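You operate a simulated robot arm through the tools that you are given. There is no shell and no other tool. Be economical: measure what you need, move in short steps, check, and stop when the job is done.

The job below is to be done with a simulated robot arm. You get a single attempt, and the scene is never put back.

TASK
Level the make-ready block by its bubble, pin it and clamp the die.
Fine: the pin locks the knobs; stand it in its cup meanwhile; bubble between the long lines.

The check looks at the end state, three seconds after you hand in, the way a careful person would. Anything else that was tipped, shoved, dropped, spilled or broken makes it a failure.

THE ROBOT
A 6-joint arm with a two-finger parallel gripper, fixed in place. Base frame: the origin is at the foot of the arm, x ahead of it, y to its left, z up; the work surface is at about z = 0.85. Lengths are in m, angles in degrees, forces in N, time in s.
With the tool pointing down near the work surface it reaches from about 0.24 to 0.64 m from the base axis. Its first joint turns from -66.0 to 66.0 degrees. Payload 2.7 kg.
The tool frame sits at the grasp point between the pads (the TCP): z along the fingers, y along the line on which they close. The tips reach 0.023 m beyond it. The gripper opens to 0.094 m. The fingers are 0.038 m wide and 0.01 m thick; the gripper's body (0.054 by 0.096 m) begins 0.039 m behind the TCP.
Orientation is told as [roll, pitch, yaw] about the base's x, y, z axes, in that order, counted from this pose: with the fingers straight down and closing along the base's y, the tool's x points along the base's -x, its y along +y and its z along -z.

THE INTERFACE
- The arm moves only by the tool play_rows. Its argument "deltas" is a list of rows, each an object (a shift or turn left out is 0, a gripper value left out holds the last) with "jaw": the gripper command, from -1 (fully open) to 1 (shut), values between in proportion; "travel": the shift along the tool's x, y, z in m, a list of three; "delta_rot": the turn, a rotation vector about the tool's x, y, z in rad, a list of three. In form: [{"jaw": jaw, "travel": [tx, ty, tz], "delta_rot": [wx, wy, wz]}, ...]. A call has 1 to 12 rows; each row shifts and turns the commanded pose from where the row before left it, along the tool's axes as they then stand. A row lasts 0.2 s, in which the tool goes at most 0.05 m and 8.6 degrees; a call with a longer step from one row to the next is refused whole, and so is a gripper value outside its range. A pose out of reach is approached as far as the arm can. The call stops where the force on the tool passes 40 N (or 10 N more than at its start, if that is more) or the arm is blocked; 0.2 s more then pass. The fingers move at their own pace (about 0.045 m/s each) and stop on an object; they squeeze with about 36 N. The grip force told is the motor's: it shows also when the fingers shut on nothing. Time passes only in rows, and 0.2 s behind the last, so rows that do not move let the fingers close. It gives the time, the measured TCP pose, the force on the tool (base axes), the opening and the grip force at its end, in the units of the frame above (readings bear some noise), and new pictures: "views" is both (left out), scene, wrist or none.
- Cameras (640 x 400 px; columns grow to the right, rows downward): "scene" is fixed at [0.0563, -0.4146, 1.4178]; the picture's right is [0.92, -0.39, 0.00], its down [-0.17, -0.39, -0.91] and it looks along [0.35, 0.83, -0.42] (base axes); focal length 367 px, centre (320, 200). "wrist" rides on the gripper at [-0.039, 0, -0.044] in the tool frame; the picture's right is [0.00, -1.00, 0.00], its down [0.97, 0.00, -0.24] and it looks along [0.24, 0.00, 0.97] (tool axes); focal length 218 px, centre (320, 200). There is no depth. A picture from a camera that has moved, and an enlarged one, comes with that camera's place and axes in the base frame and with its lens.
- inspect(camera, box): a new picture of the part [left, top, right, bottom] of that camera's present view, enlarged. The clock stands still meanwhile.
- hand_in(): hands the job in; it is judged then, once.

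Go step by step. Nothing tells you positions but the pictures and the camera data: compare them with the known pose of the tool, close in by small moves and look again before you grip or let go. The budget is 120 turns and 170 pictures, counting those below and the enlarged ones. Unless the task says otherwise, let go and move clear before handing in, and close with one line.

The tools are called after "Request:" by a JSON object that holds its "api" and its "payload". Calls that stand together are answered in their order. play_rows: Moves the arm, as the interface text tells. Its arguments: {"type":"object","properties":{"deltas":{"type":"array","items":{"type":"object","properties":{"jaw":{"type":"number"},"travel":{"type":"array","items":{"type":"number"}},"delta_rot":{"type":"array","items":{"type":"number"}}}}},"views":{"type":"string","enum":["both","scene","wrist","none"]}},"required":["deltas"]} The other tools are called the same way: inspect (camera, box) takes an enlarged picture of a part of a camera's view; hand_in () hands the job in.

At the start:

```text
t: 0.0
eef_pos: [0.277, 0.1962, 1.1097]
tool_rot: [0.0, 0.1, 0.1]
wrist_force: [-1.1, -0.2, 0.0]
grip_width: 0.0944
grasp_force: 0.2
```

scene: 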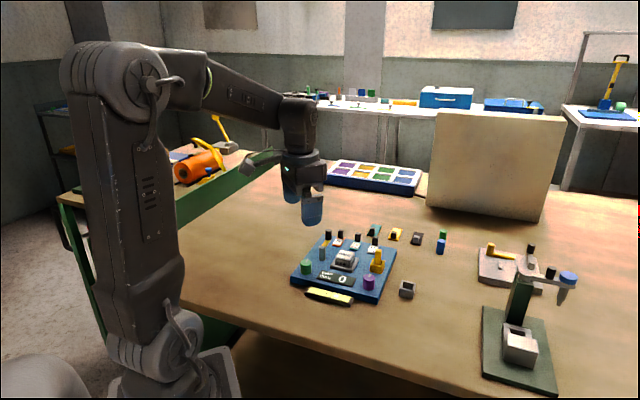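
wrist: 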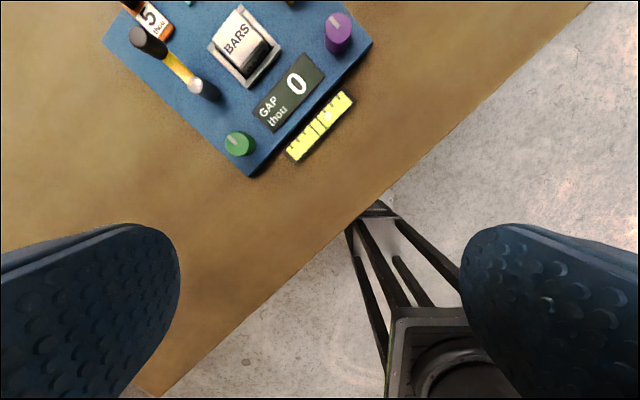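

I see a blue block with knobs (green, purple), a bubble vial, a display and some small parts. I'll enlarge the scene first.

Request:
{"api": "inspect", "payload": {"camera": "scene", "box": [280, 215, 440, 315]}}

Request:
{"api": "inspect", "payload": {"camera": "wrist", "box": [100, 0, 400, 188]}}

Request:
{"api": "inspect", "payload": {"camera": "scene", "box": [460, 220, 620, 400]}}

```text
4.00 times, centred on (360, 265) of scene
camera zoom: at [0.0563, -0.4146, 1.4178], right [0.92, -0.39, 0.0], down [-0.17, -0.39, -0.91], along [0.35, 0.83, -0.42], focal length 1467 px, centre (160, -60)
```

zoom: 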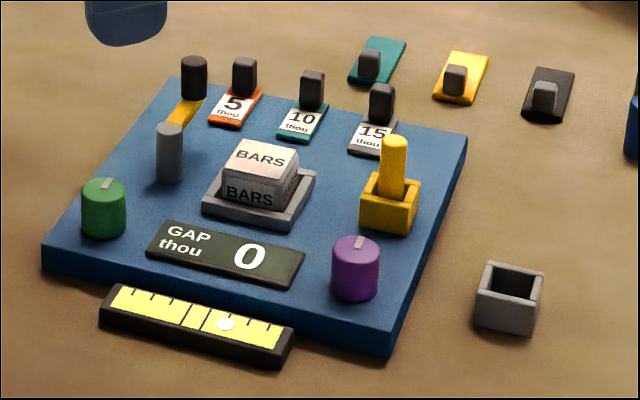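

```text
2.13 times, centred on (250, 94) of wrist
camera zoom: at [0.3162, 0.1958, 1.1532], right [0.0, -1.0, 0.0], down [-0.97, 0.0, 0.24], along [-0.24, 0.0, -0.97], focal length 464 px, centre (469, 426)
```

zoom: 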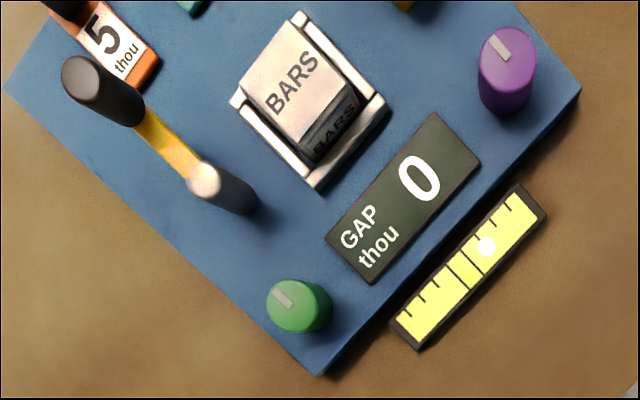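

```text
2.22 times, centred on (540, 310) of scene
camera zoom: at [0.0563, -0.4146, 1.4178], right [0.92, -0.39, 0.0], down [-0.17, -0.39, -0.91], along [0.35, 0.83, -0.42], focal length 815 px, centre (-169, -44)
```

zoom: 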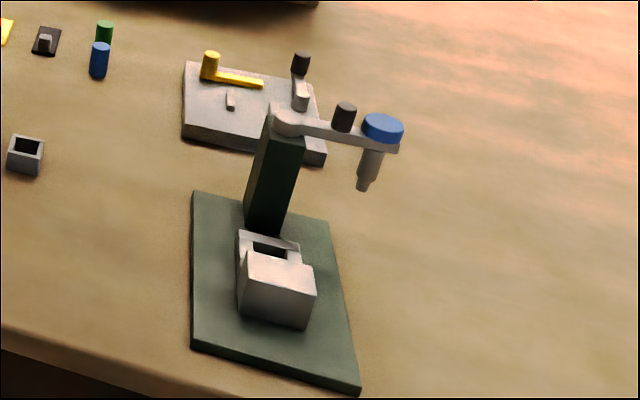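

The pin stands in a yellow socket on the board near (0.478, 0.222). An empty grey cup is near (0.505, 0.132), and the knobs are near (0.318, 0.285) (green) and (0.425, 0.178) (purple). I'll move over the board for a better view.

Request:
{"api": "play_rows", "payload": {"deltas": [{"jaw": -1, "travel": [-0.04, 0.01, 0]}, {"travel": [-0.04, 0.01, 0]}, {"travel": [-0.04, 0.01, 0]}, {"travel": [-0.03, 0.0, 0]}, {}]}}

```text
t: 1.2
eef_pos: [0.4285, 0.2247, 1.1091]
tool_rot: [0.0, 0.0, 0.1]
wrist_force: [-0.7, 0.3, 0.4]
grip_width: 0.0939
grasp_force: 0.1
camera wrist: at [0.4689, 0.226, 1.1528], right [0.0, -1.0, 0.0], down [-0.97, 0.0, 0.24], along [-0.24, 0.0, -0.97], focal length 218 px, centre (320, 200)
```

scene: 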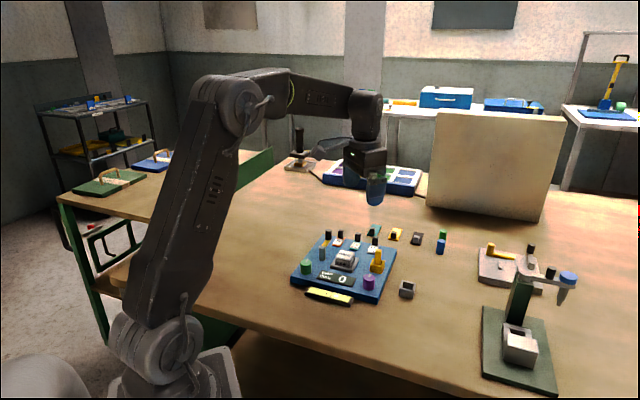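
wrist: 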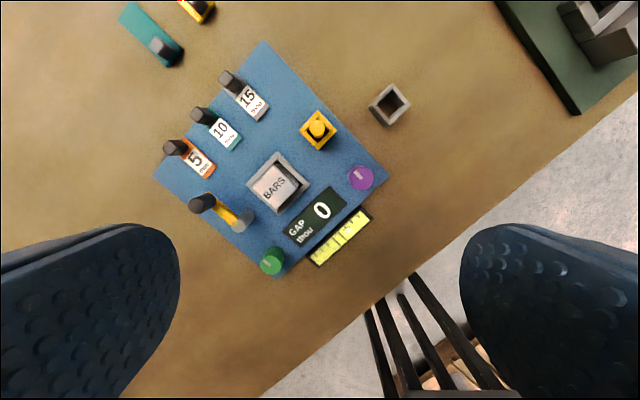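

Request:
{"api": "inspect", "payload": {"camera": "wrist", "box": [150, 30, 420, 280]}}

```text
1.60 times, centred on (285, 155) of wrist
camera zoom: at [0.4689, 0.226, 1.1528], right [0.0, -1.0, 0.0], down [-0.97, 0.0, 0.24], along [-0.24, 0.0, -0.97], focal length 349 px, centre (376, 272)
```

zoom: 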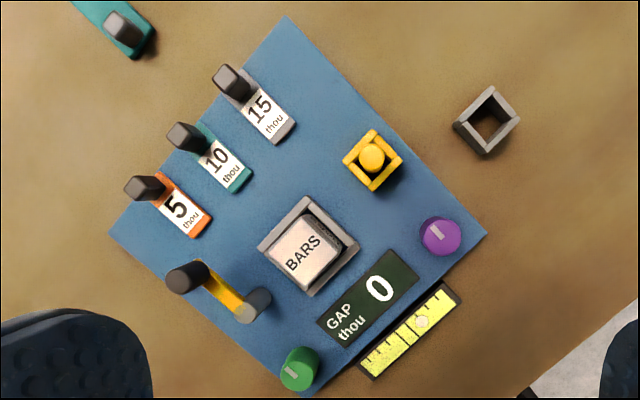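

The pin top is at about (0.485, 0.229, 0.928) and the cup rim at about (0.5155, 0.143, 0.873). I'll move above the pin with the yaw turned 45° to match the board.

Request:
{"api": "play_rows", "payload": {"deltas": [{"travel": [-0.0285, 0.002, 0.03]}, {"travel": [-0.028, 0.002, 0.03]}, {"travel": [0, 0, 0.03], "delta_rot": [0, 0, -0.131]}, {"delta_rot": [0, 0, -0.131], "travel": [0, 0, 0.02]}, {"delta_rot": [0, 0, -0.131]}, {"delta_rot": [0, 0, -0.131]}, {"delta_rot": [0, 0, -0.131]}, {"delta_rot": [0, 0, -0.131]}, {}]}}

```text
t: 3.2
eef_pos: [0.4832, 0.2293, 0.9983]
tool_rot: [0.1, 0.0, 45.0]
wrist_force: [0.6, 0.4, -0.1]
grip_width: 0.0941
grasp_force: 0.0
camera wrist: at [0.5118, 0.2571, 1.0439], right [0.71, -0.71, 0.0], down [-0.69, -0.69, 0.24], along [-0.17, -0.17, -0.97], focal length 218 px, centre (320, 200)
```

scene: 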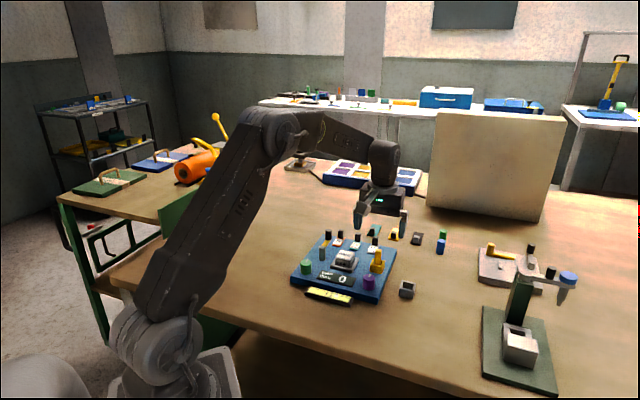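
wrist: 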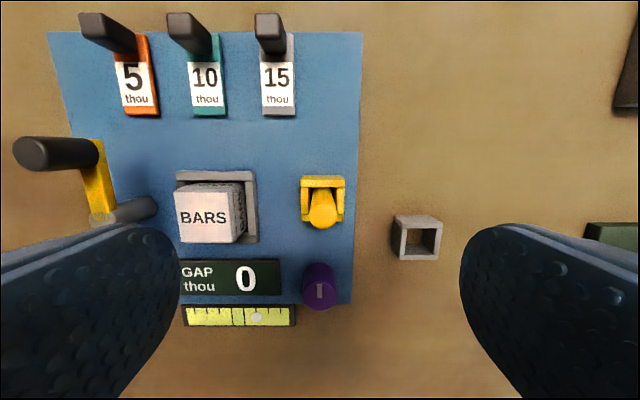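

The pin is centred under the open fingers. I'll narrow the jaws and go down around it.

Request:
{"api": "play_rows", "payload": {"deltas": [{"jaw": 0.0}, {}, {"travel": [0, 0, 0.03]}, {"travel": [0, 0, 0.03]}, {"travel": [0, 0, 0.012]}, {}]}}

Request:
{"api": "inspect", "payload": {"camera": "scene", "box": [300, 200, 460, 300]}}

```text
t: 4.6
eef_pos: [0.4831, 0.2261, 0.9267]
tool_rot: [0.1, 0.0, 45.0]
wrist_force: [0.1, 0.5, -0.3]
grip_width: 0.0469
grasp_force: 0.1
camera wrist: at [0.5119, 0.2552, 0.9714], right [0.71, -0.71, 0.0], down [-0.69, -0.69, 0.24], along [-0.17, -0.17, -0.97], focal length 218 px, centre (320, 200)
```

scene: 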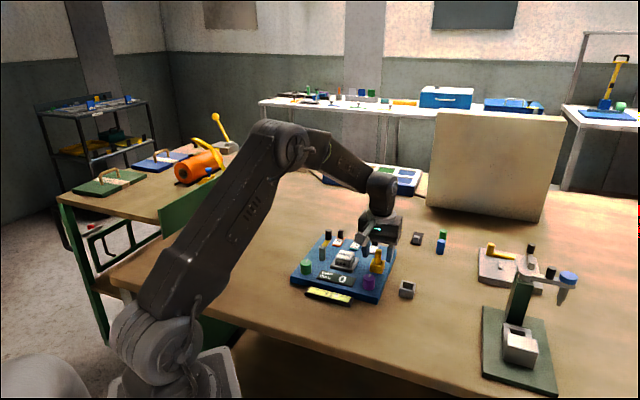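
wrist: 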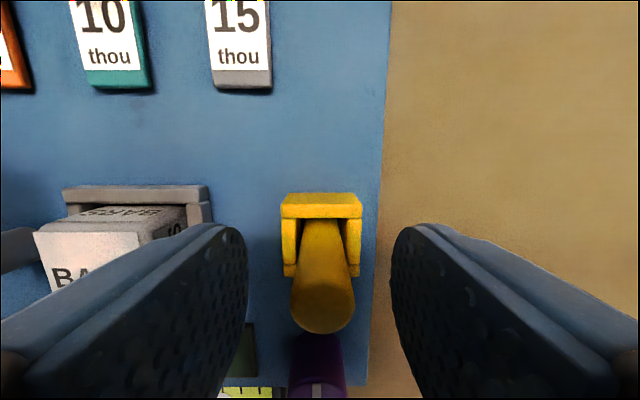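

```text
4.00 times, centred on (380, 250) of scene
camera zoom: at [0.0563, -0.4146, 1.4178], right [0.92, -0.39, 0.0], down [-0.17, -0.39, -0.91], along [0.35, 0.83, -0.42], focal length 1467 px, centre (80, 0)
```

zoom: 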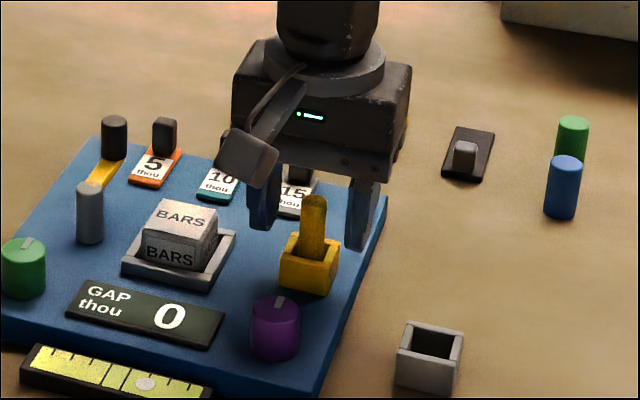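

The pin sits between the fingers and the tips are just above the socket rim. I'll lower 3 mm and grip.

Request:
{"api": "play_rows", "payload": {"deltas": [{"travel": [0, 0, 0.002]}, {"jaw": 1}, {}, {}, {}, {}]}}

```text
t: 6.0
eef_pos: [0.4829, 0.2269, 0.925]
tool_rot: [0.0, 0.0, 44.9]
wrist_force: [0.4, -0.4, 0.5]
grip_width: 0.0147
grasp_force: 36.2
camera wrist: at [0.5116, 0.2559, 0.97], right [0.71, -0.71, 0.0], down [-0.69, -0.69, 0.24], along [-0.17, -0.17, -0.97], focal length 218 px, centre (320, 200)
```

scene: 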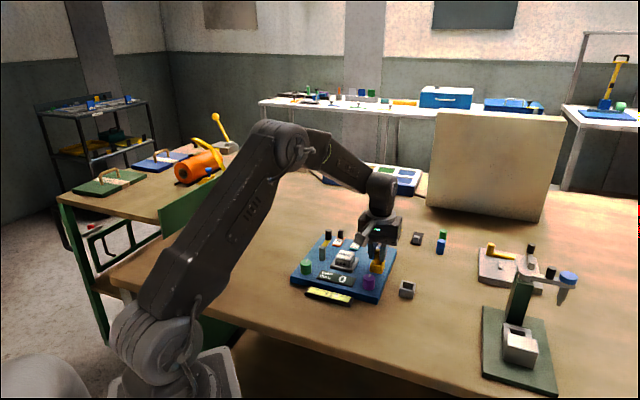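
wrist: 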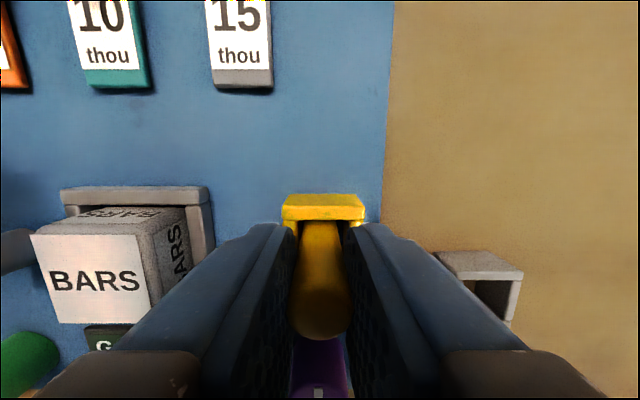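

The pin is gripped, 14.7 mm across. I'll lift it straight up.

Request:
{"api": "play_rows", "payload": {"deltas": [{"travel": [0, 0, -0.01]}, {"travel": [0, 0, -0.02]}, {"travel": [0, 0, -0.03]}, {"travel": [0, 0, -0.02]}, {}]}}

Request:
{"api": "inspect", "payload": {"camera": "scene", "box": [300, 180, 460, 310]}}

```text
t: 7.2
eef_pos: [0.4823, 0.2276, 1.0064]
tool_rot: [0.0, 0.0, 45.0]
wrist_force: [0.5, 0.1, -0.7]
grip_width: 0.0149
grasp_force: 35.2
camera wrist: at [0.5109, 0.2554, 1.0502], right [0.71, -0.71, 0.0], down [-0.69, -0.69, 0.24], along [-0.17, -0.17, -0.97], focal length 218 px, centre (320, 200)
```

scene: 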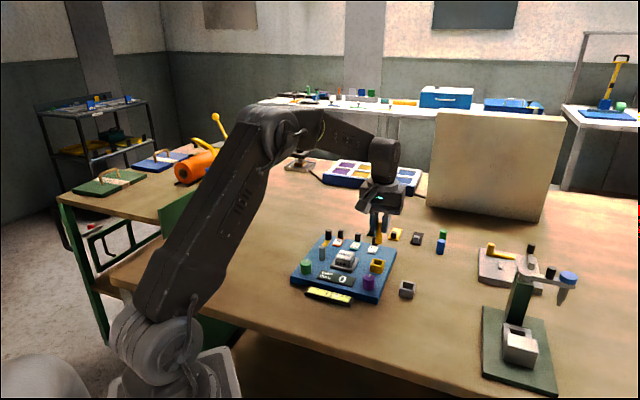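
wrist: 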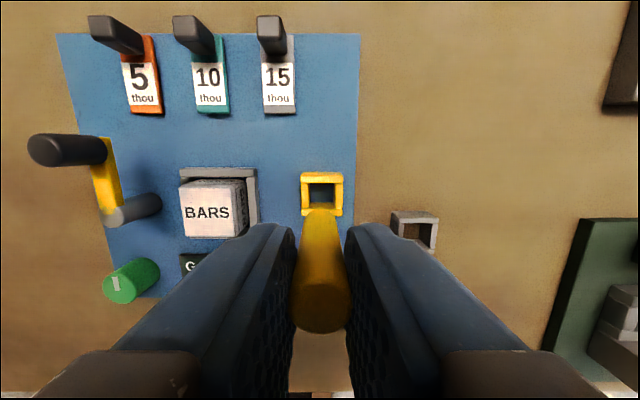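

```text
3.08 times, centred on (380, 245) of scene
camera zoom: at [0.0564, -0.4146, 1.4178], right [0.92, -0.39, 0.0], down [-0.17, -0.39, -0.91], along [0.35, 0.83, -0.42], focal length 1128 px, centre (135, 62)
```

zoom: 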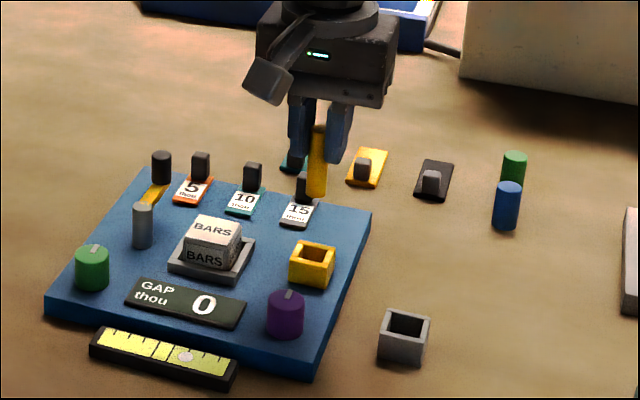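

The pin is out and it is a plain cylinder, with its bottom about 50 mm below the TCP. I'll move it above the grey cup.

Request:
{"api": "play_rows", "payload": {"deltas": [{"travel": [0.011, -0.028, 0]}, {"travel": [0.011, -0.028, 0]}, {"travel": [0.0119, -0.0269, 0.0]}, {"travel": [0, 0, 0.03]}, {"travel": [0, 0, 0.02]}, {}]}}

Request:
{"api": "inspect", "payload": {"camera": "scene", "box": [340, 220, 460, 310]}}

```text
t: 8.6
eef_pos: [0.5184, 0.1462, 0.9554]
tool_rot: [-0.1, -0.1, 45.0]
wrist_force: [0.6, 0.6, -1.1]
grip_width: 0.0148
grasp_force: 36.0
camera wrist: at [0.5458, 0.174, 0.9995], right [0.71, -0.71, 0.0], down [-0.69, -0.69, 0.24], along [-0.17, -0.17, -0.97], focal length 218 px, centre (320, 200)
```

scene: 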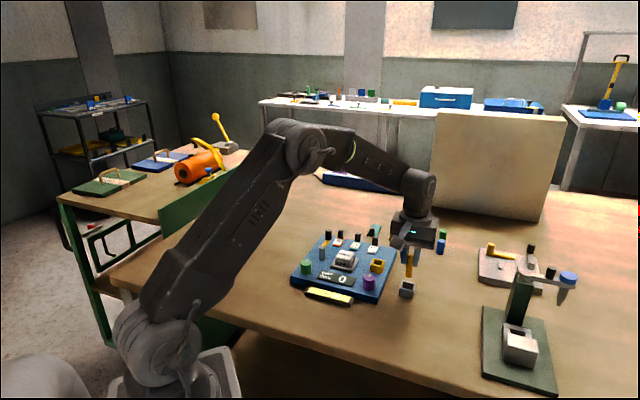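
wrist: 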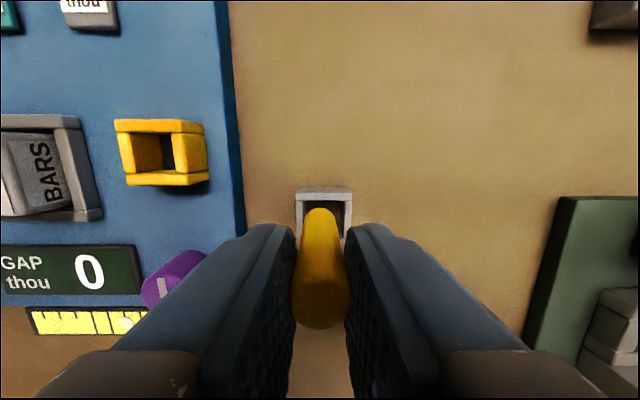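

```text
4.44 times, centred on (400, 265) of scene
camera zoom: at [0.0564, -0.4146, 1.4178], right [0.92, -0.39, 0.0], down [-0.17, -0.39, -0.91], along [0.35, 0.83, -0.42], focal length 1630 px, centre (-36, -89)
```

zoom: 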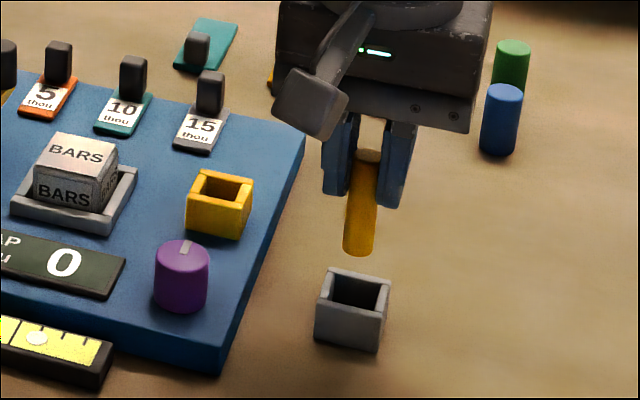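

The pin is nearly above the cup. I'll go a little lower and check the alignment again.

Request:
{"api": "play_rows", "payload": {"deltas": [{"travel": [0.001, -0.002, 0.01]}, {"travel": [0, 0, 0.009]}, {}]}}

Request:
{"api": "inspect", "payload": {"camera": "scene", "box": [376, 240, 440, 300]}}

Request:
{"api": "inspect", "payload": {"camera": "wrist", "box": [260, 170, 380, 260]}}

```text
t: 9.4
eef_pos: [0.519, 0.1437, 0.9362]
tool_rot: [0.1, 0.0, 45.0]
wrist_force: [-0.2, -0.2, 0.1]
grip_width: 0.0148
grasp_force: 36.1
camera wrist: at [0.5468, 0.1723, 0.9801], right [0.71, -0.71, 0.0], down [-0.69, -0.69, 0.24], along [-0.17, -0.17, -0.97], focal length 218 px, centre (320, 200)
```

scene: 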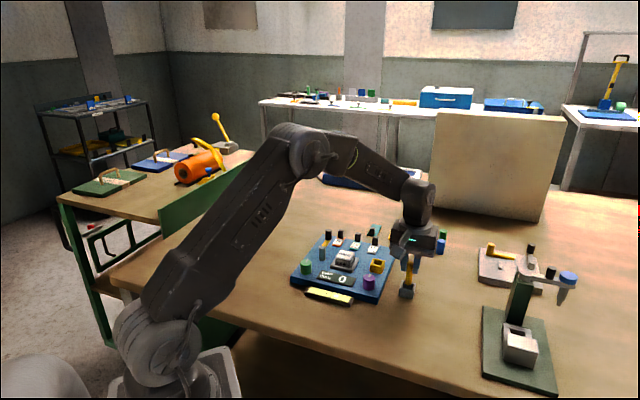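
wrist: 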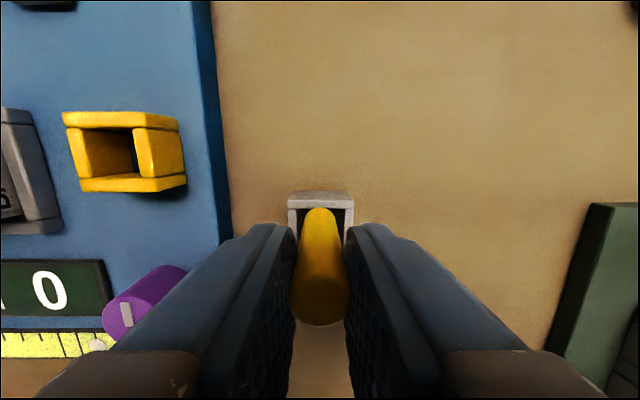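

```text
6.67 times, centred on (408, 270) of scene
camera zoom: at [0.0564, -0.4146, 1.4178], right [0.92, -0.39, 0.0], down [-0.17, -0.39, -0.91], along [0.35, 0.83, -0.42], focal length 2444 px, centre (-267, -267)
```

zoom: 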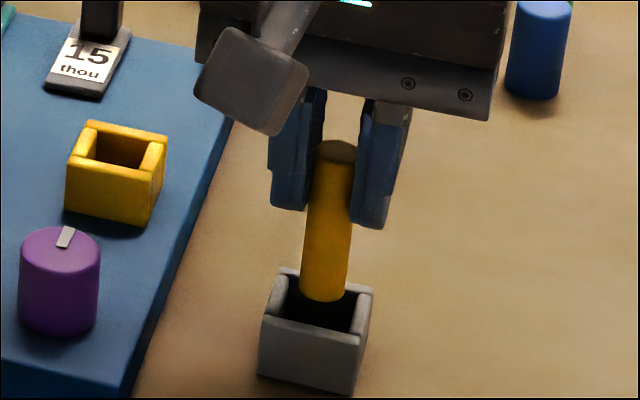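

```text
4.44 times, centred on (320, 215) of wrist
camera zoom: at [0.5468, 0.1723, 0.9801], right [0.71, -0.71, 0.0], down [-0.69, -0.69, 0.24], along [-0.17, -0.17, -0.97], focal length 970 px, centre (320, 133)
```

zoom: 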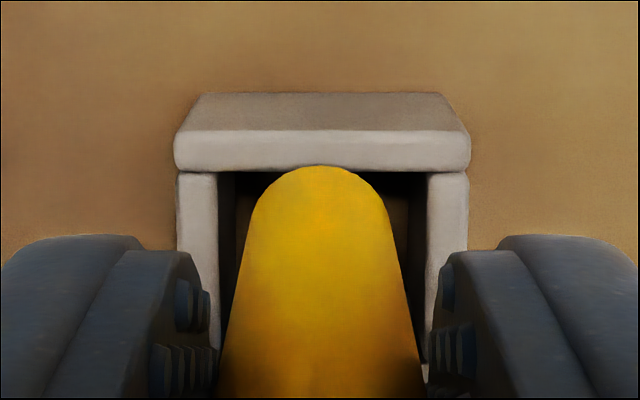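

The pin needs about 5 mm along the tool's +x to centre in the cup. I'll shift it and then lower gently.

Request:
{"api": "play_rows", "payload": {"deltas": [{"travel": [0.005, 0, 0]}, {"travel": [0, 0, 0.008]}, {"travel": [0, 0, 0.008]}, {"travel": [0, 0, 0.006]}, {}]}}

Request:
{"api": "inspect", "payload": {"camera": "scene", "box": [376, 240, 440, 300]}}

```text
t: 10.6
eef_pos: [0.5158, 0.1403, 0.9135]
tool_rot: [-0.1, 0.0, 45.0]
wrist_force: [-0.9, 0.3, -1.1]
grip_width: 0.0148
grasp_force: 35.6
camera wrist: at [0.5432, 0.1694, 0.9579], right [0.71, -0.71, 0.0], down [-0.69, -0.69, 0.24], along [-0.17, -0.17, -0.97], focal length 218 px, centre (320, 200)
```

scene: 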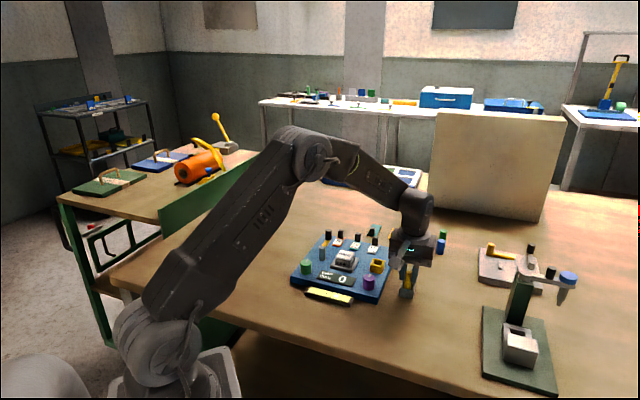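
wrist: 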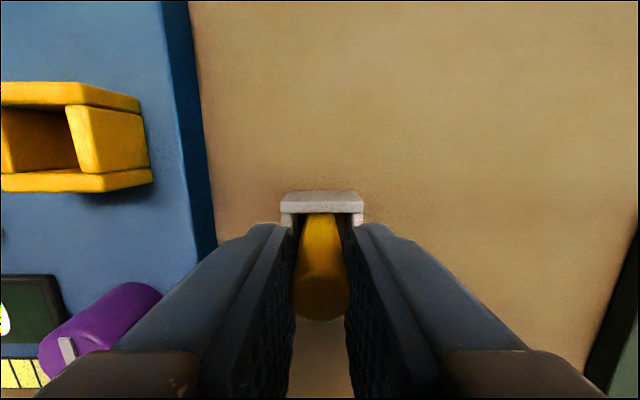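

```text
6.67 times, centred on (408, 270) of scene
camera zoom: at [0.0564, -0.4146, 1.4178], right [0.92, -0.39, 0.0], down [-0.17, -0.39, -0.91], along [0.35, 0.83, -0.42], focal length 2444 px, centre (-267, -267)
```

zoom: 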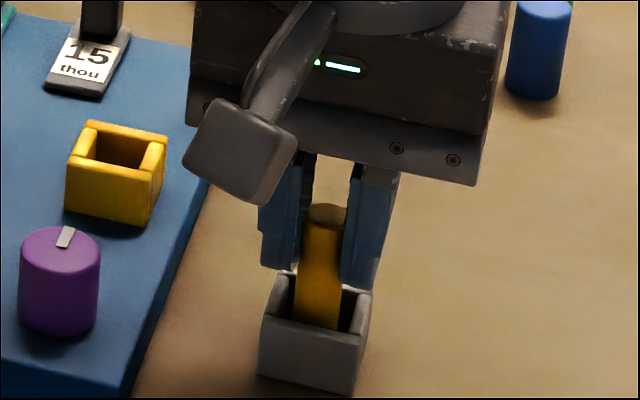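

The pin is inside the cup mouth. I'll lower it to the cup floor.

Request:
{"api": "play_rows", "payload": {"deltas": [{"travel": [0, 0, 0.003]}, {"travel": [0, 0, 0.003]}, {"travel": [0, 0, 0.002]}, {}], "views": "none"}}

Request:
{"api": "inspect", "payload": {"camera": "scene", "box": [376, 240, 440, 300]}}

```text
t: 11.6
eef_pos: [0.5155, 0.1414, 0.909]
tool_rot: [-0.1, -0.5, 45.0]
wrist_force: [-6.4, 0.3, 33.2]
grip_width: 0.0148
grasp_force: 35.9
```

```text
6.67 times, centred on (408, 270) of scene
camera zoom: at [0.0556, -0.4148, 1.4178], right [0.92, -0.39, 0.0], down [-0.17, -0.39, -0.91], along [0.35, 0.83, -0.42], focal length 2444 px, centre (-267, -267)
```

zoom: 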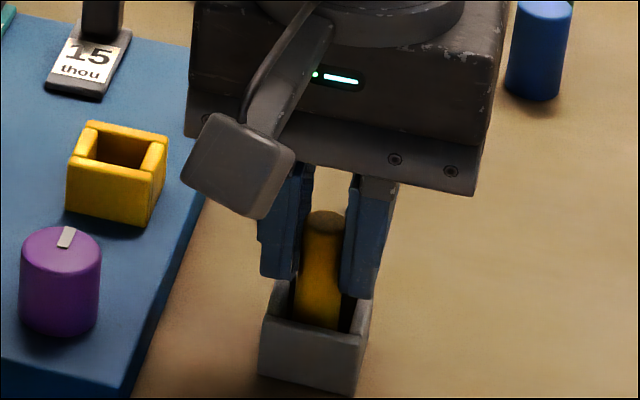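

The pin is on the floor of the cup. I'll ease off the force, then open.

Request:
{"api": "play_rows", "payload": {"deltas": [{"travel": [0, 0, -0.004]}, {"jaw": 0.3}, {}, {}, {}], "views": "none"}}

Request:
{"api": "inspect", "payload": {"camera": "scene", "box": [376, 240, 440, 300]}}

```text
t: 12.8
eef_pos: [0.5148, 0.1417, 0.9108]
tool_rot: [-0.1, 0.1, 45.0]
wrist_force: [0.2, -0.4, -0.3]
grip_width: 0.0328
grasp_force: 0.0
```

```text
6.67 times, centred on (408, 270) of scene
camera zoom: at [0.0563, -0.4146, 1.4178], right [0.92, -0.39, 0.0], down [-0.17, -0.39, -0.91], along [0.35, 0.83, -0.42], focal length 2444 px, centre (-267, -267)
```

zoom: 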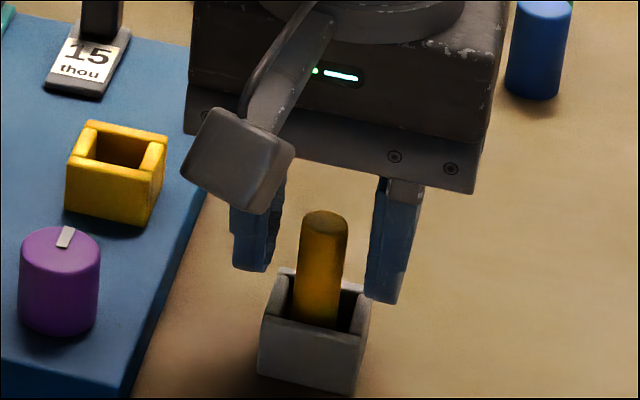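

The pin stands in the cup. I'll rise and move over the purple knob.

Request:
{"api": "play_rows", "payload": {"deltas": [{"travel": [0, 0, -0.03]}, {"travel": [0, 0, -0.04]}, {"travel": [0, 0, -0.02]}, {"travel": [0.011, 0.028, 0]}, {"travel": [0.011, 0.028, 0]}, {"travel": [0.011, 0.029, 0]}, {}]}}

Request:
{"api": "inspect", "payload": {"camera": "scene", "box": [280, 215, 440, 315]}}

```text
t: 14.4
eef_pos: [0.4312, 0.1766, 0.9995]
tool_rot: [0.0, -0.1, 45.0]
wrist_force: [-0.5, -0.6, -0.6]
grip_width: 0.0331
grasp_force: 0.1
camera wrist: at [0.4589, 0.2048, 1.0446], right [0.71, -0.71, 0.0], down [-0.69, -0.69, 0.24], along [-0.17, -0.17, -0.97], focal length 218 px, centre (320, 200)
```

scene: 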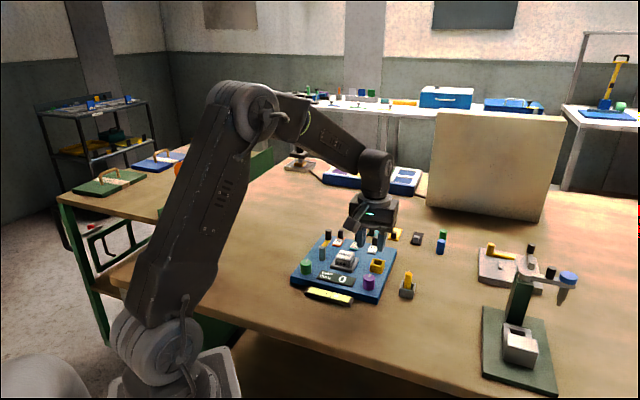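
wrist: 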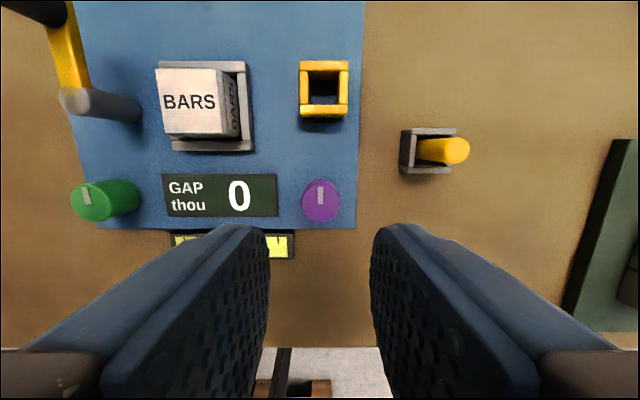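

```text
4.00 times, centred on (360, 265) of scene
camera zoom: at [0.0563, -0.4146, 1.4178], right [0.92, -0.39, 0.0], down [-0.17, -0.39, -0.91], along [0.35, 0.83, -0.42], focal length 1467 px, centre (160, -60)
```

zoom: 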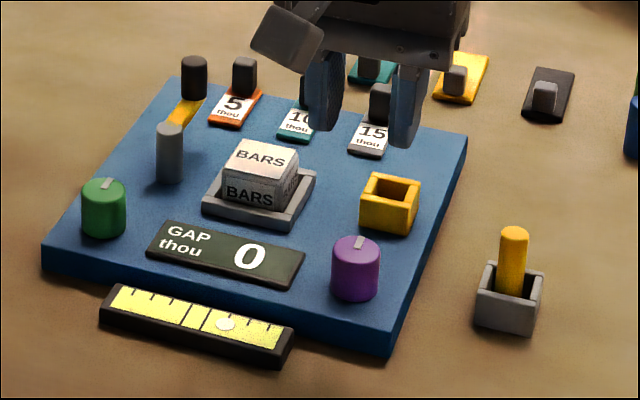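

The knob top is about 4 mm off along tool −x. I'll descend to grip its upper part, staying clear of the display.

Request:
{"api": "play_rows", "payload": {"deltas": [{"jaw": 0.05, "travel": [-0.004, 0, 0]}, {"travel": [0, 0, 0.03]}, {"travel": [0, 0, 0.03]}, {"travel": [0, 0, 0.02]}, {}]}}

Request:
{"api": "inspect", "payload": {"camera": "scene", "box": [280, 215, 440, 315]}}

```text
t: 15.6
eef_pos: [0.4369, 0.1785, 0.9191]
tool_rot: [0.0, -0.1, 44.9]
wrist_force: [0.3, -0.2, -1.0]
grip_width: 0.0447
grasp_force: 0.0
camera wrist: at [0.4628, 0.2072, 0.9643], right [0.71, -0.71, 0.0], down [-0.69, -0.69, 0.24], along [-0.17, -0.17, -0.97], focal length 218 px, centre (320, 200)
```

scene: 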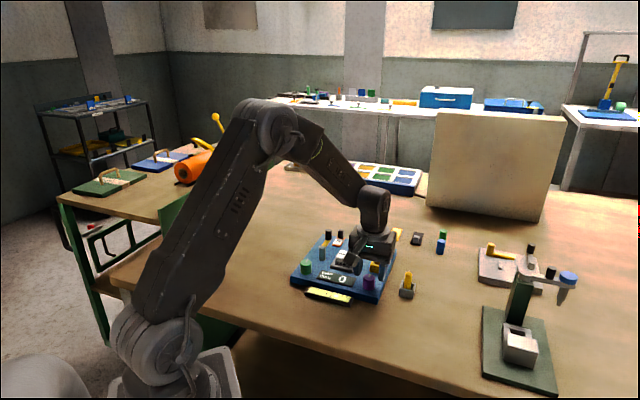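
wrist: 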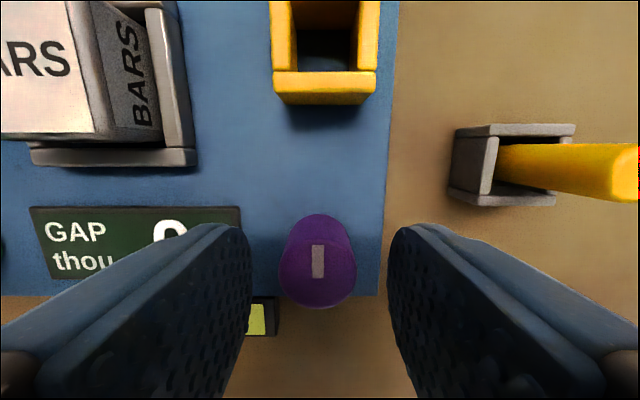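

```text
4.00 times, centred on (360, 265) of scene
camera zoom: at [0.0563, -0.4146, 1.4178], right [0.92, -0.39, 0.0], down [-0.17, -0.39, -0.91], along [0.35, 0.83, -0.42], focal length 1467 px, centre (160, -60)
```

zoom: 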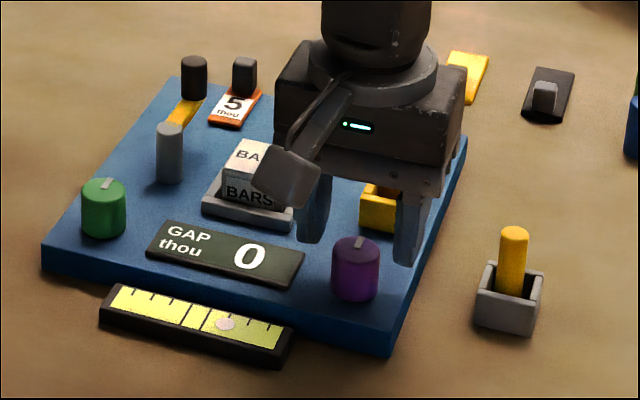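

Aligned. I'll lower 14 mm and grip the purple knob.

Request:
{"api": "play_rows", "payload": {"deltas": [{"travel": [0, 0, 0.014]}, {"jaw": 1}, {}, {}, {}], "views": "none"}}

Request:
{"api": "inspect", "payload": {"camera": "scene", "box": [280, 215, 440, 315]}}

```text
t: 16.8
eef_pos: [0.434, 0.1797, 0.9058]
tool_rot: [0.0, 0.0, 45.0]
wrist_force: [-6.0, 5.3, 0.7]
grip_width: 0.0278
grasp_force: 44.9
```

```text
4.00 times, centred on (360, 265) of scene
camera zoom: at [0.0562, -0.4145, 1.4179], right [0.92, -0.39, 0.0], down [-0.17, -0.39, -0.91], along [0.35, 0.83, -0.42], focal length 1467 px, centre (160, -60)
```

zoom: 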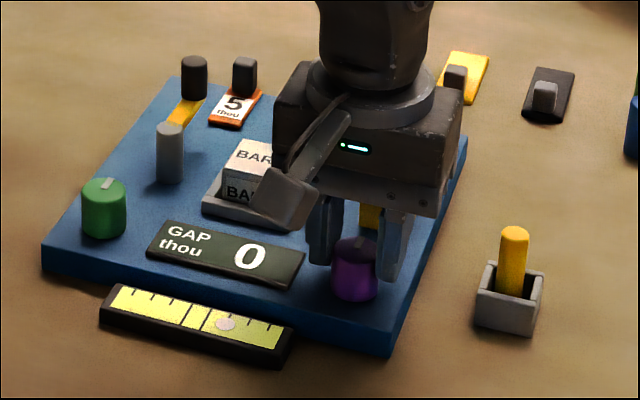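

The knob is gripped. I'll make a test turn of about 16° clockwise and watch the bubble and the display.

Request:
{"api": "play_rows", "payload": {"deltas": [{"delta_rot": [0, 0, 0.14]}, {"delta_rot": [0, 0, 0.14]}, {}, {}], "views": "none"}}

Request:
{"api": "inspect", "payload": {"camera": "scene", "box": [280, 215, 440, 315]}}

```text
t: 17.8
eef_pos: [0.435, 0.1788, 0.906]
tool_rot: [-0.1, 0.0, 28.9]
wrist_force: [2.5, -10.0, -2.8]
grip_width: 0.0278
grasp_force: 44.9
```

```text
4.00 times, centred on (360, 265) of scene
camera zoom: at [0.0564, -0.4149, 1.4178], right [0.92, -0.39, 0.0], down [-0.17, -0.39, -0.91], along [0.35, 0.83, -0.42], focal length 1467 px, centre (160, -60)
```

zoom: 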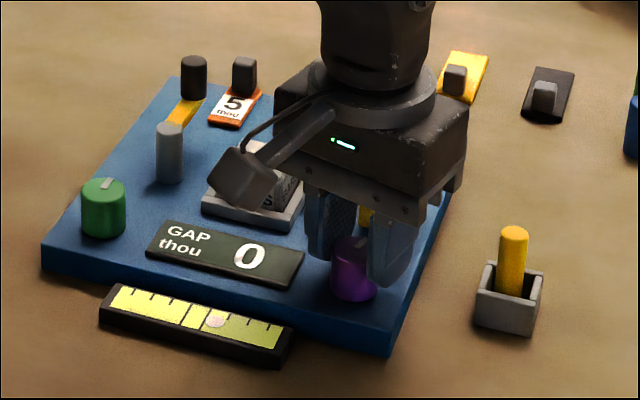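

The bubble moved left, toward the long lines. I'll enlarge the vial.

Request:
{"api": "inspect", "payload": {"camera": "scene", "box": [303, 284, 357, 308]}}

```text
11.85 times, centred on (330, 296) of scene
camera zoom: at [0.0564, -0.4149, 1.4178], right [0.92, -0.39, 0.0], down [-0.17, -0.39, -0.91], along [0.35, 0.83, -0.42], focal length 4346 px, centre (202, -938)
```

zoom: 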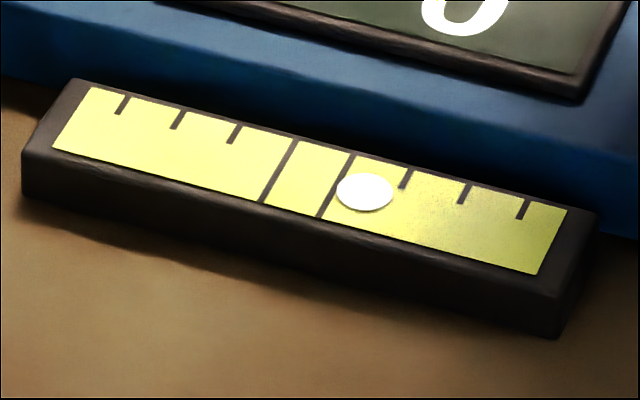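

About 32° more should centre the bubble. I'll continue clockwise.

Request:
{"api": "play_rows", "payload": {"deltas": [{"delta_rot": [0, 0, 0.14]}, {"delta_rot": [0, 0, 0.14]}, {"delta_rot": [0, 0, 0.14]}, {"delta_rot": [0, 0, 0.14]}, {}, {}], "views": "none"}}

Request:
{"api": "inspect", "payload": {"camera": "scene", "box": [303, 284, 357, 308]}}

Request:
{"api": "inspect", "payload": {"camera": "scene", "box": [280, 215, 440, 315]}}

```text
t: 18.8
eef_pos: [0.4356, 0.1764, 0.9062]
tool_rot: [-0.4, -0.1, -0.1]
wrist_force: [0.7, -5.6, 0.5]
grip_width: 0.0278
grasp_force: 45.0
stopped in row 4: the force on the tool passed its limit (the readings are from after the stop); the commanded pose is now the measured one
```

```text
11.85 times, centred on (330, 296) of scene
camera zoom: at [0.0564, -0.4148, 1.4178], right [0.92, -0.39, 0.0], down [-0.17, -0.39, -0.91], along [0.35, 0.83, -0.42], focal length 4346 px, centre (202, -938)
```

zoom: 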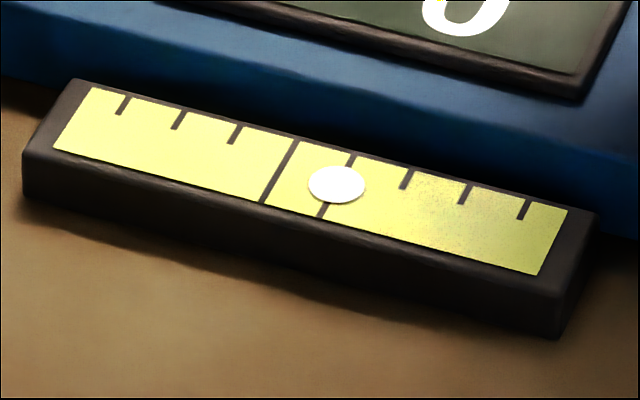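

```text
4.00 times, centred on (360, 265) of scene
camera zoom: at [0.0564, -0.4148, 1.4178], right [0.92, -0.39, 0.0], down [-0.17, -0.39, -0.91], along [0.35, 0.83, -0.42], focal length 1467 px, centre (160, -60)
```

zoom: 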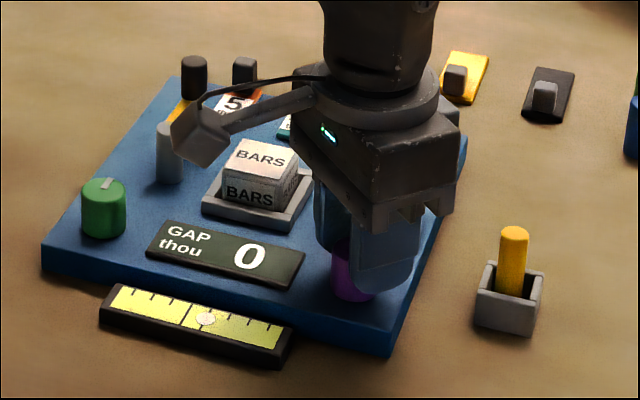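

The turn stopped on force and the bubble is still over the right line. It may be a knob stop or a side load, so I'll release, rise and look at the pointer.

Request:
{"api": "play_rows", "payload": {"deltas": [{"jaw": 0.05}, {}, {}, {"travel": [0, 0, -0.03]}, {"travel": [0, 0, -0.03]}, {}]}}

Request:
{"api": "inspect", "payload": {"camera": "scene", "box": [303, 284, 357, 308]}}

Request:
{"api": "inspect", "payload": {"camera": "scene", "box": [280, 215, 440, 315]}}

```text
t: 20.2
eef_pos: [0.4362, 0.178, 0.9658]
tool_rot: [-0.2, -0.1, -0.1]
wrist_force: [0.5, 0.7, -0.2]
grip_width: 0.0446
grasp_force: 0.1
camera wrist: at [0.4754, 0.1783, 1.0115], right [0.0, -1.0, 0.0], down [-0.97, 0.0, 0.24], along [-0.24, 0.0, -0.97], focal length 218 px, centre (320, 200)
```

scene: 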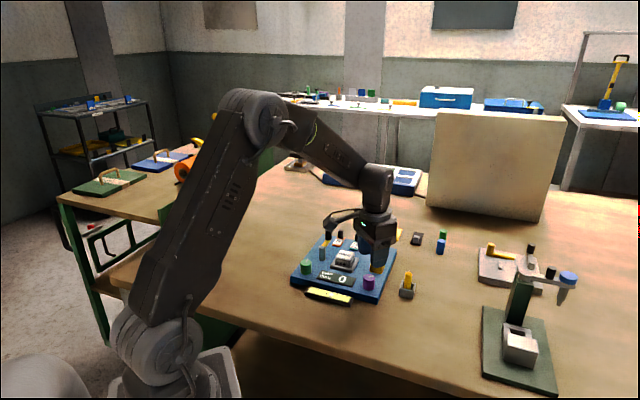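
wrist: 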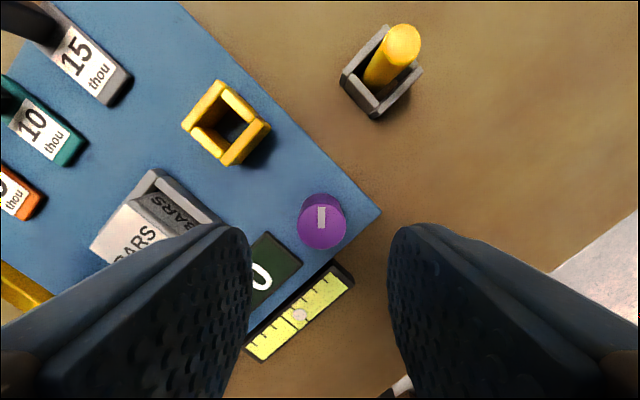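

```text
11.85 times, centred on (330, 296) of scene
camera zoom: at [0.0563, -0.4146, 1.4178], right [0.92, -0.39, 0.0], down [-0.17, -0.39, -0.91], along [0.35, 0.83, -0.42], focal length 4346 px, centre (202, -938)
```

zoom: 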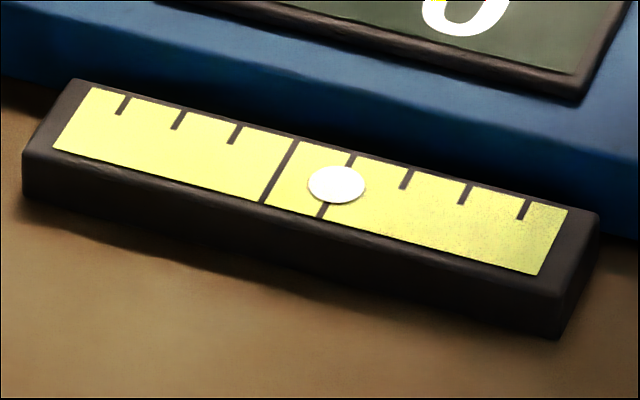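

```text
4.00 times, centred on (360, 265) of scene
camera zoom: at [0.0563, -0.4146, 1.4178], right [0.92, -0.39, 0.0], down [-0.17, -0.39, -0.91], along [0.35, 0.83, -0.42], focal length 1467 px, centre (160, -60)
```

zoom: 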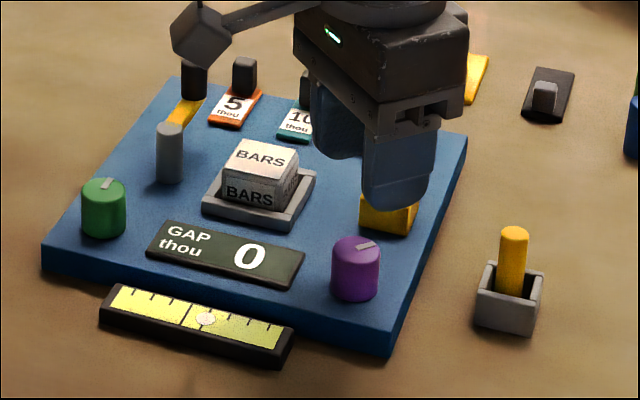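

The pointer followed the gripper, so there was no slip: the knob turned 45° in total. I'll regrip and try a few more degrees to see whether it is at a stop.

Request:
{"api": "play_rows", "payload": {"deltas": [{"travel": [0.001, 0, 0.03]}, {"travel": [0, 0, 0.03]}, {"jaw": 1}, {}, {}, {}, {"delta_rot": [0, 0, 0.05]}, {"delta_rot": [0, 0, 0.05]}, {"delta_rot": [0, 0, 0.05]}, {}, {}], "views": "none"}}

Request:
{"api": "inspect", "payload": {"camera": "scene", "box": [303, 284, 357, 308]}}

```text
t: 22.6
eef_pos: [0.4349, 0.1754, 0.9055]
tool_rot: [-0.4, 0.1, -8.7]
wrist_force: [-2.3, -11.6, -6.3]
grip_width: 0.0275
grasp_force: 45.1
```

```text
11.85 times, centred on (330, 296) of scene
camera zoom: at [0.0564, -0.4149, 1.4178], right [0.92, -0.39, 0.0], down [-0.17, -0.39, -0.91], along [0.35, 0.83, -0.42], focal length 4346 px, centre (202, -938)
```

zoom: 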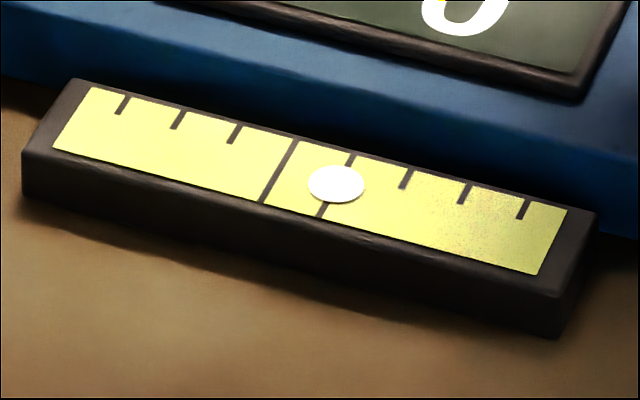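

No change after 9° more. I'll try another 16° in small steps to tell a stop from a detent.

Request:
{"api": "play_rows", "payload": {"deltas": [{"delta_rot": [0, 0, 0.07]}, {"delta_rot": [0, 0, 0.07]}, {"delta_rot": [0, 0, 0.07]}, {"delta_rot": [0, 0, 0.07]}, {}, {}], "views": "none"}}

Request:
{"api": "inspect", "payload": {"camera": "scene", "box": [303, 284, 357, 308]}}

```text
t: 24.0
eef_pos: [0.4343, 0.1759, 0.9061]
tool_rot: [-0.4, -0.1, -24.8]
wrist_force: [-3.7, -31.1, -2.0]
grip_width: 0.0277
grasp_force: 44.8
```

```text
11.85 times, centred on (330, 296) of scene
camera zoom: at [0.0563, -0.4154, 1.4176], right [0.92, -0.39, 0.0], down [-0.17, -0.39, -0.91], along [0.35, 0.83, -0.42], focal length 4346 px, centre (202, -938)
```

zoom: 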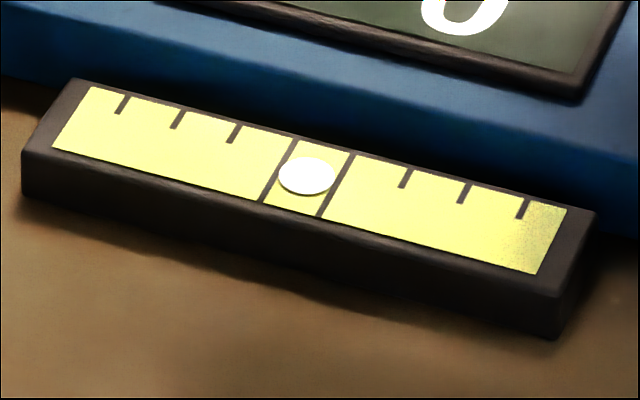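

It has detents, and the bubble is now centred between the long lines. I'll release and rise, then verify.

Request:
{"api": "play_rows", "payload": {"deltas": [{"jaw": 0.05}, {}, {}, {"travel": [0, 0, -0.03]}, {"travel": [0, 0, -0.04]}, {"travel": [-0.02, 0, -0.03]}, {}]}}

Request:
{"api": "inspect", "payload": {"camera": "scene", "box": [303, 284, 357, 308]}}

Request:
{"api": "inspect", "payload": {"camera": "scene", "box": [280, 215, 440, 315]}}

```text
t: 25.6
eef_pos: [0.4533, 0.1706, 1.006]
tool_rot: [-0.2, -0.3, -24.7]
wrist_force: [-0.5, 0.1, -0.8]
grip_width: 0.0446
grasp_force: 0.1
camera wrist: at [0.4886, 0.1549, 1.0505], right [-0.42, -0.91, 0.0], down [-0.88, 0.41, 0.24], along [-0.22, 0.1, -0.97], focal length 218 px, centre (320, 200)
```

scene: 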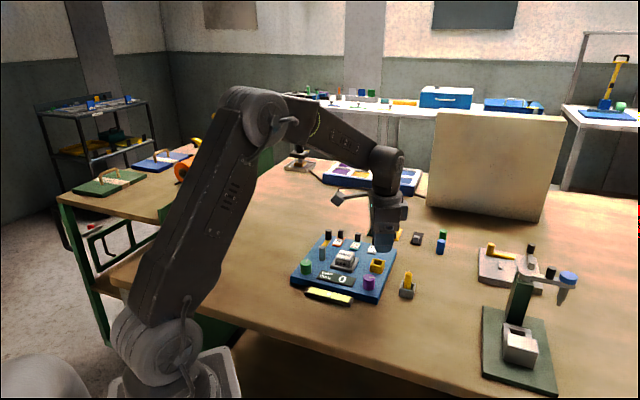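
wrist: 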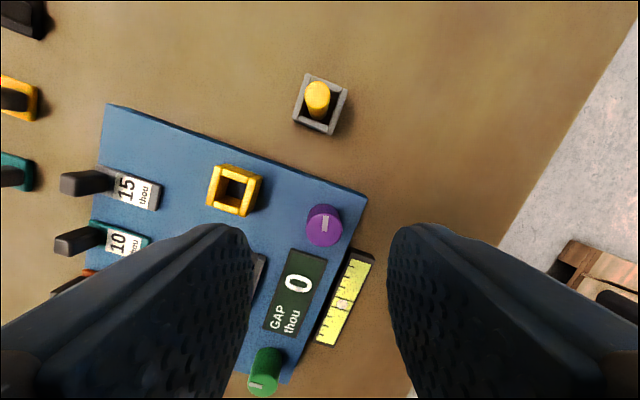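

```text
11.85 times, centred on (330, 296) of scene
camera zoom: at [0.0563, -0.4147, 1.4178], right [0.92, -0.39, 0.0], down [-0.17, -0.39, -0.91], along [0.35, 0.83, -0.42], focal length 4346 px, centre (202, -938)
```

zoom: 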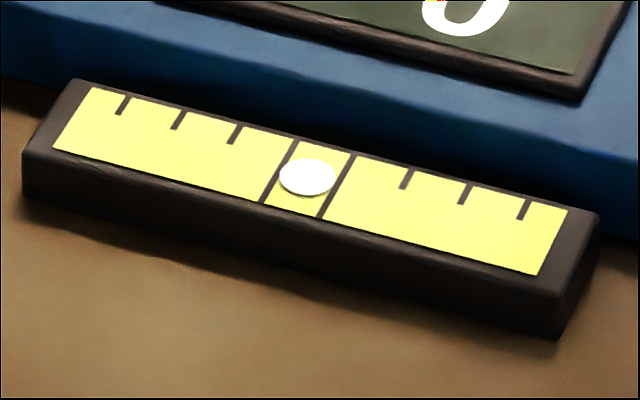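

```text
4.00 times, centred on (360, 265) of scene
camera zoom: at [0.0563, -0.4147, 1.4178], right [0.92, -0.39, 0.0], down [-0.17, -0.39, -0.91], along [0.35, 0.83, -0.42], focal length 1467 px, centre (160, -60)
```

zoom: 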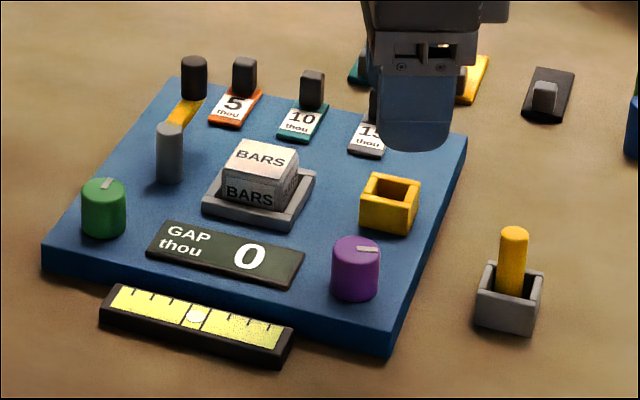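

The bubble stays centred and the gap still reads 0. Next I'll go back over the pin with the yaw at 45°.

Request:
{"api": "play_rows", "payload": {"deltas": [{"delta_rot": [0, 0, -0.1352]}, {"delta_rot": [0, 0, -0.1352]}, {"delta_rot": [0, 0, -0.1352]}, {"delta_rot": [0, 0, -0.1352]}, {"delta_rot": [0, 0, -0.1352]}, {"delta_rot": [0, 0, -0.1352]}, {"delta_rot": [0, 0, -0.1352]}, {"delta_rot": [0, 0, -0.1352]}, {"delta_rot": [0, 0, -0.1352]}, {"travel": [-0.012, -0.032, 0]}, {"travel": [-0.011, -0.0325, 0]}, {}], "views": "wrist"}}

```text
t: 28.2
eef_pos: [0.515, 0.1393, 1.0065]
tool_rot: [-0.2, 0.2, 45.1]
wrist_force: [0.4, -0.1, 0.1]
grip_width: 0.0446
grasp_force: 0.1
camera wrist: at [0.5422, 0.1684, 1.0512], right [0.71, -0.71, 0.0], down [-0.69, -0.69, 0.24], along [-0.17, -0.17, -0.97], focal length 218 px, centre (320, 200)
```

wrist: 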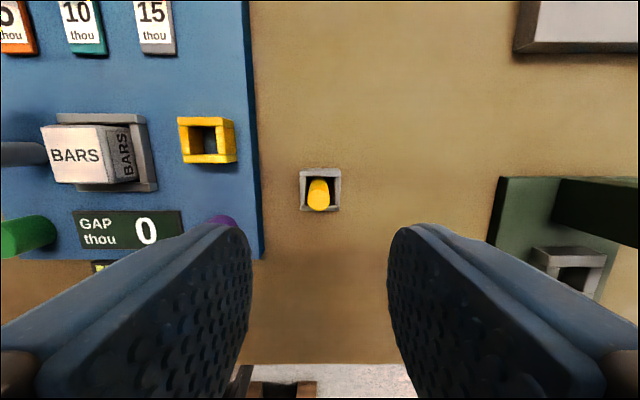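

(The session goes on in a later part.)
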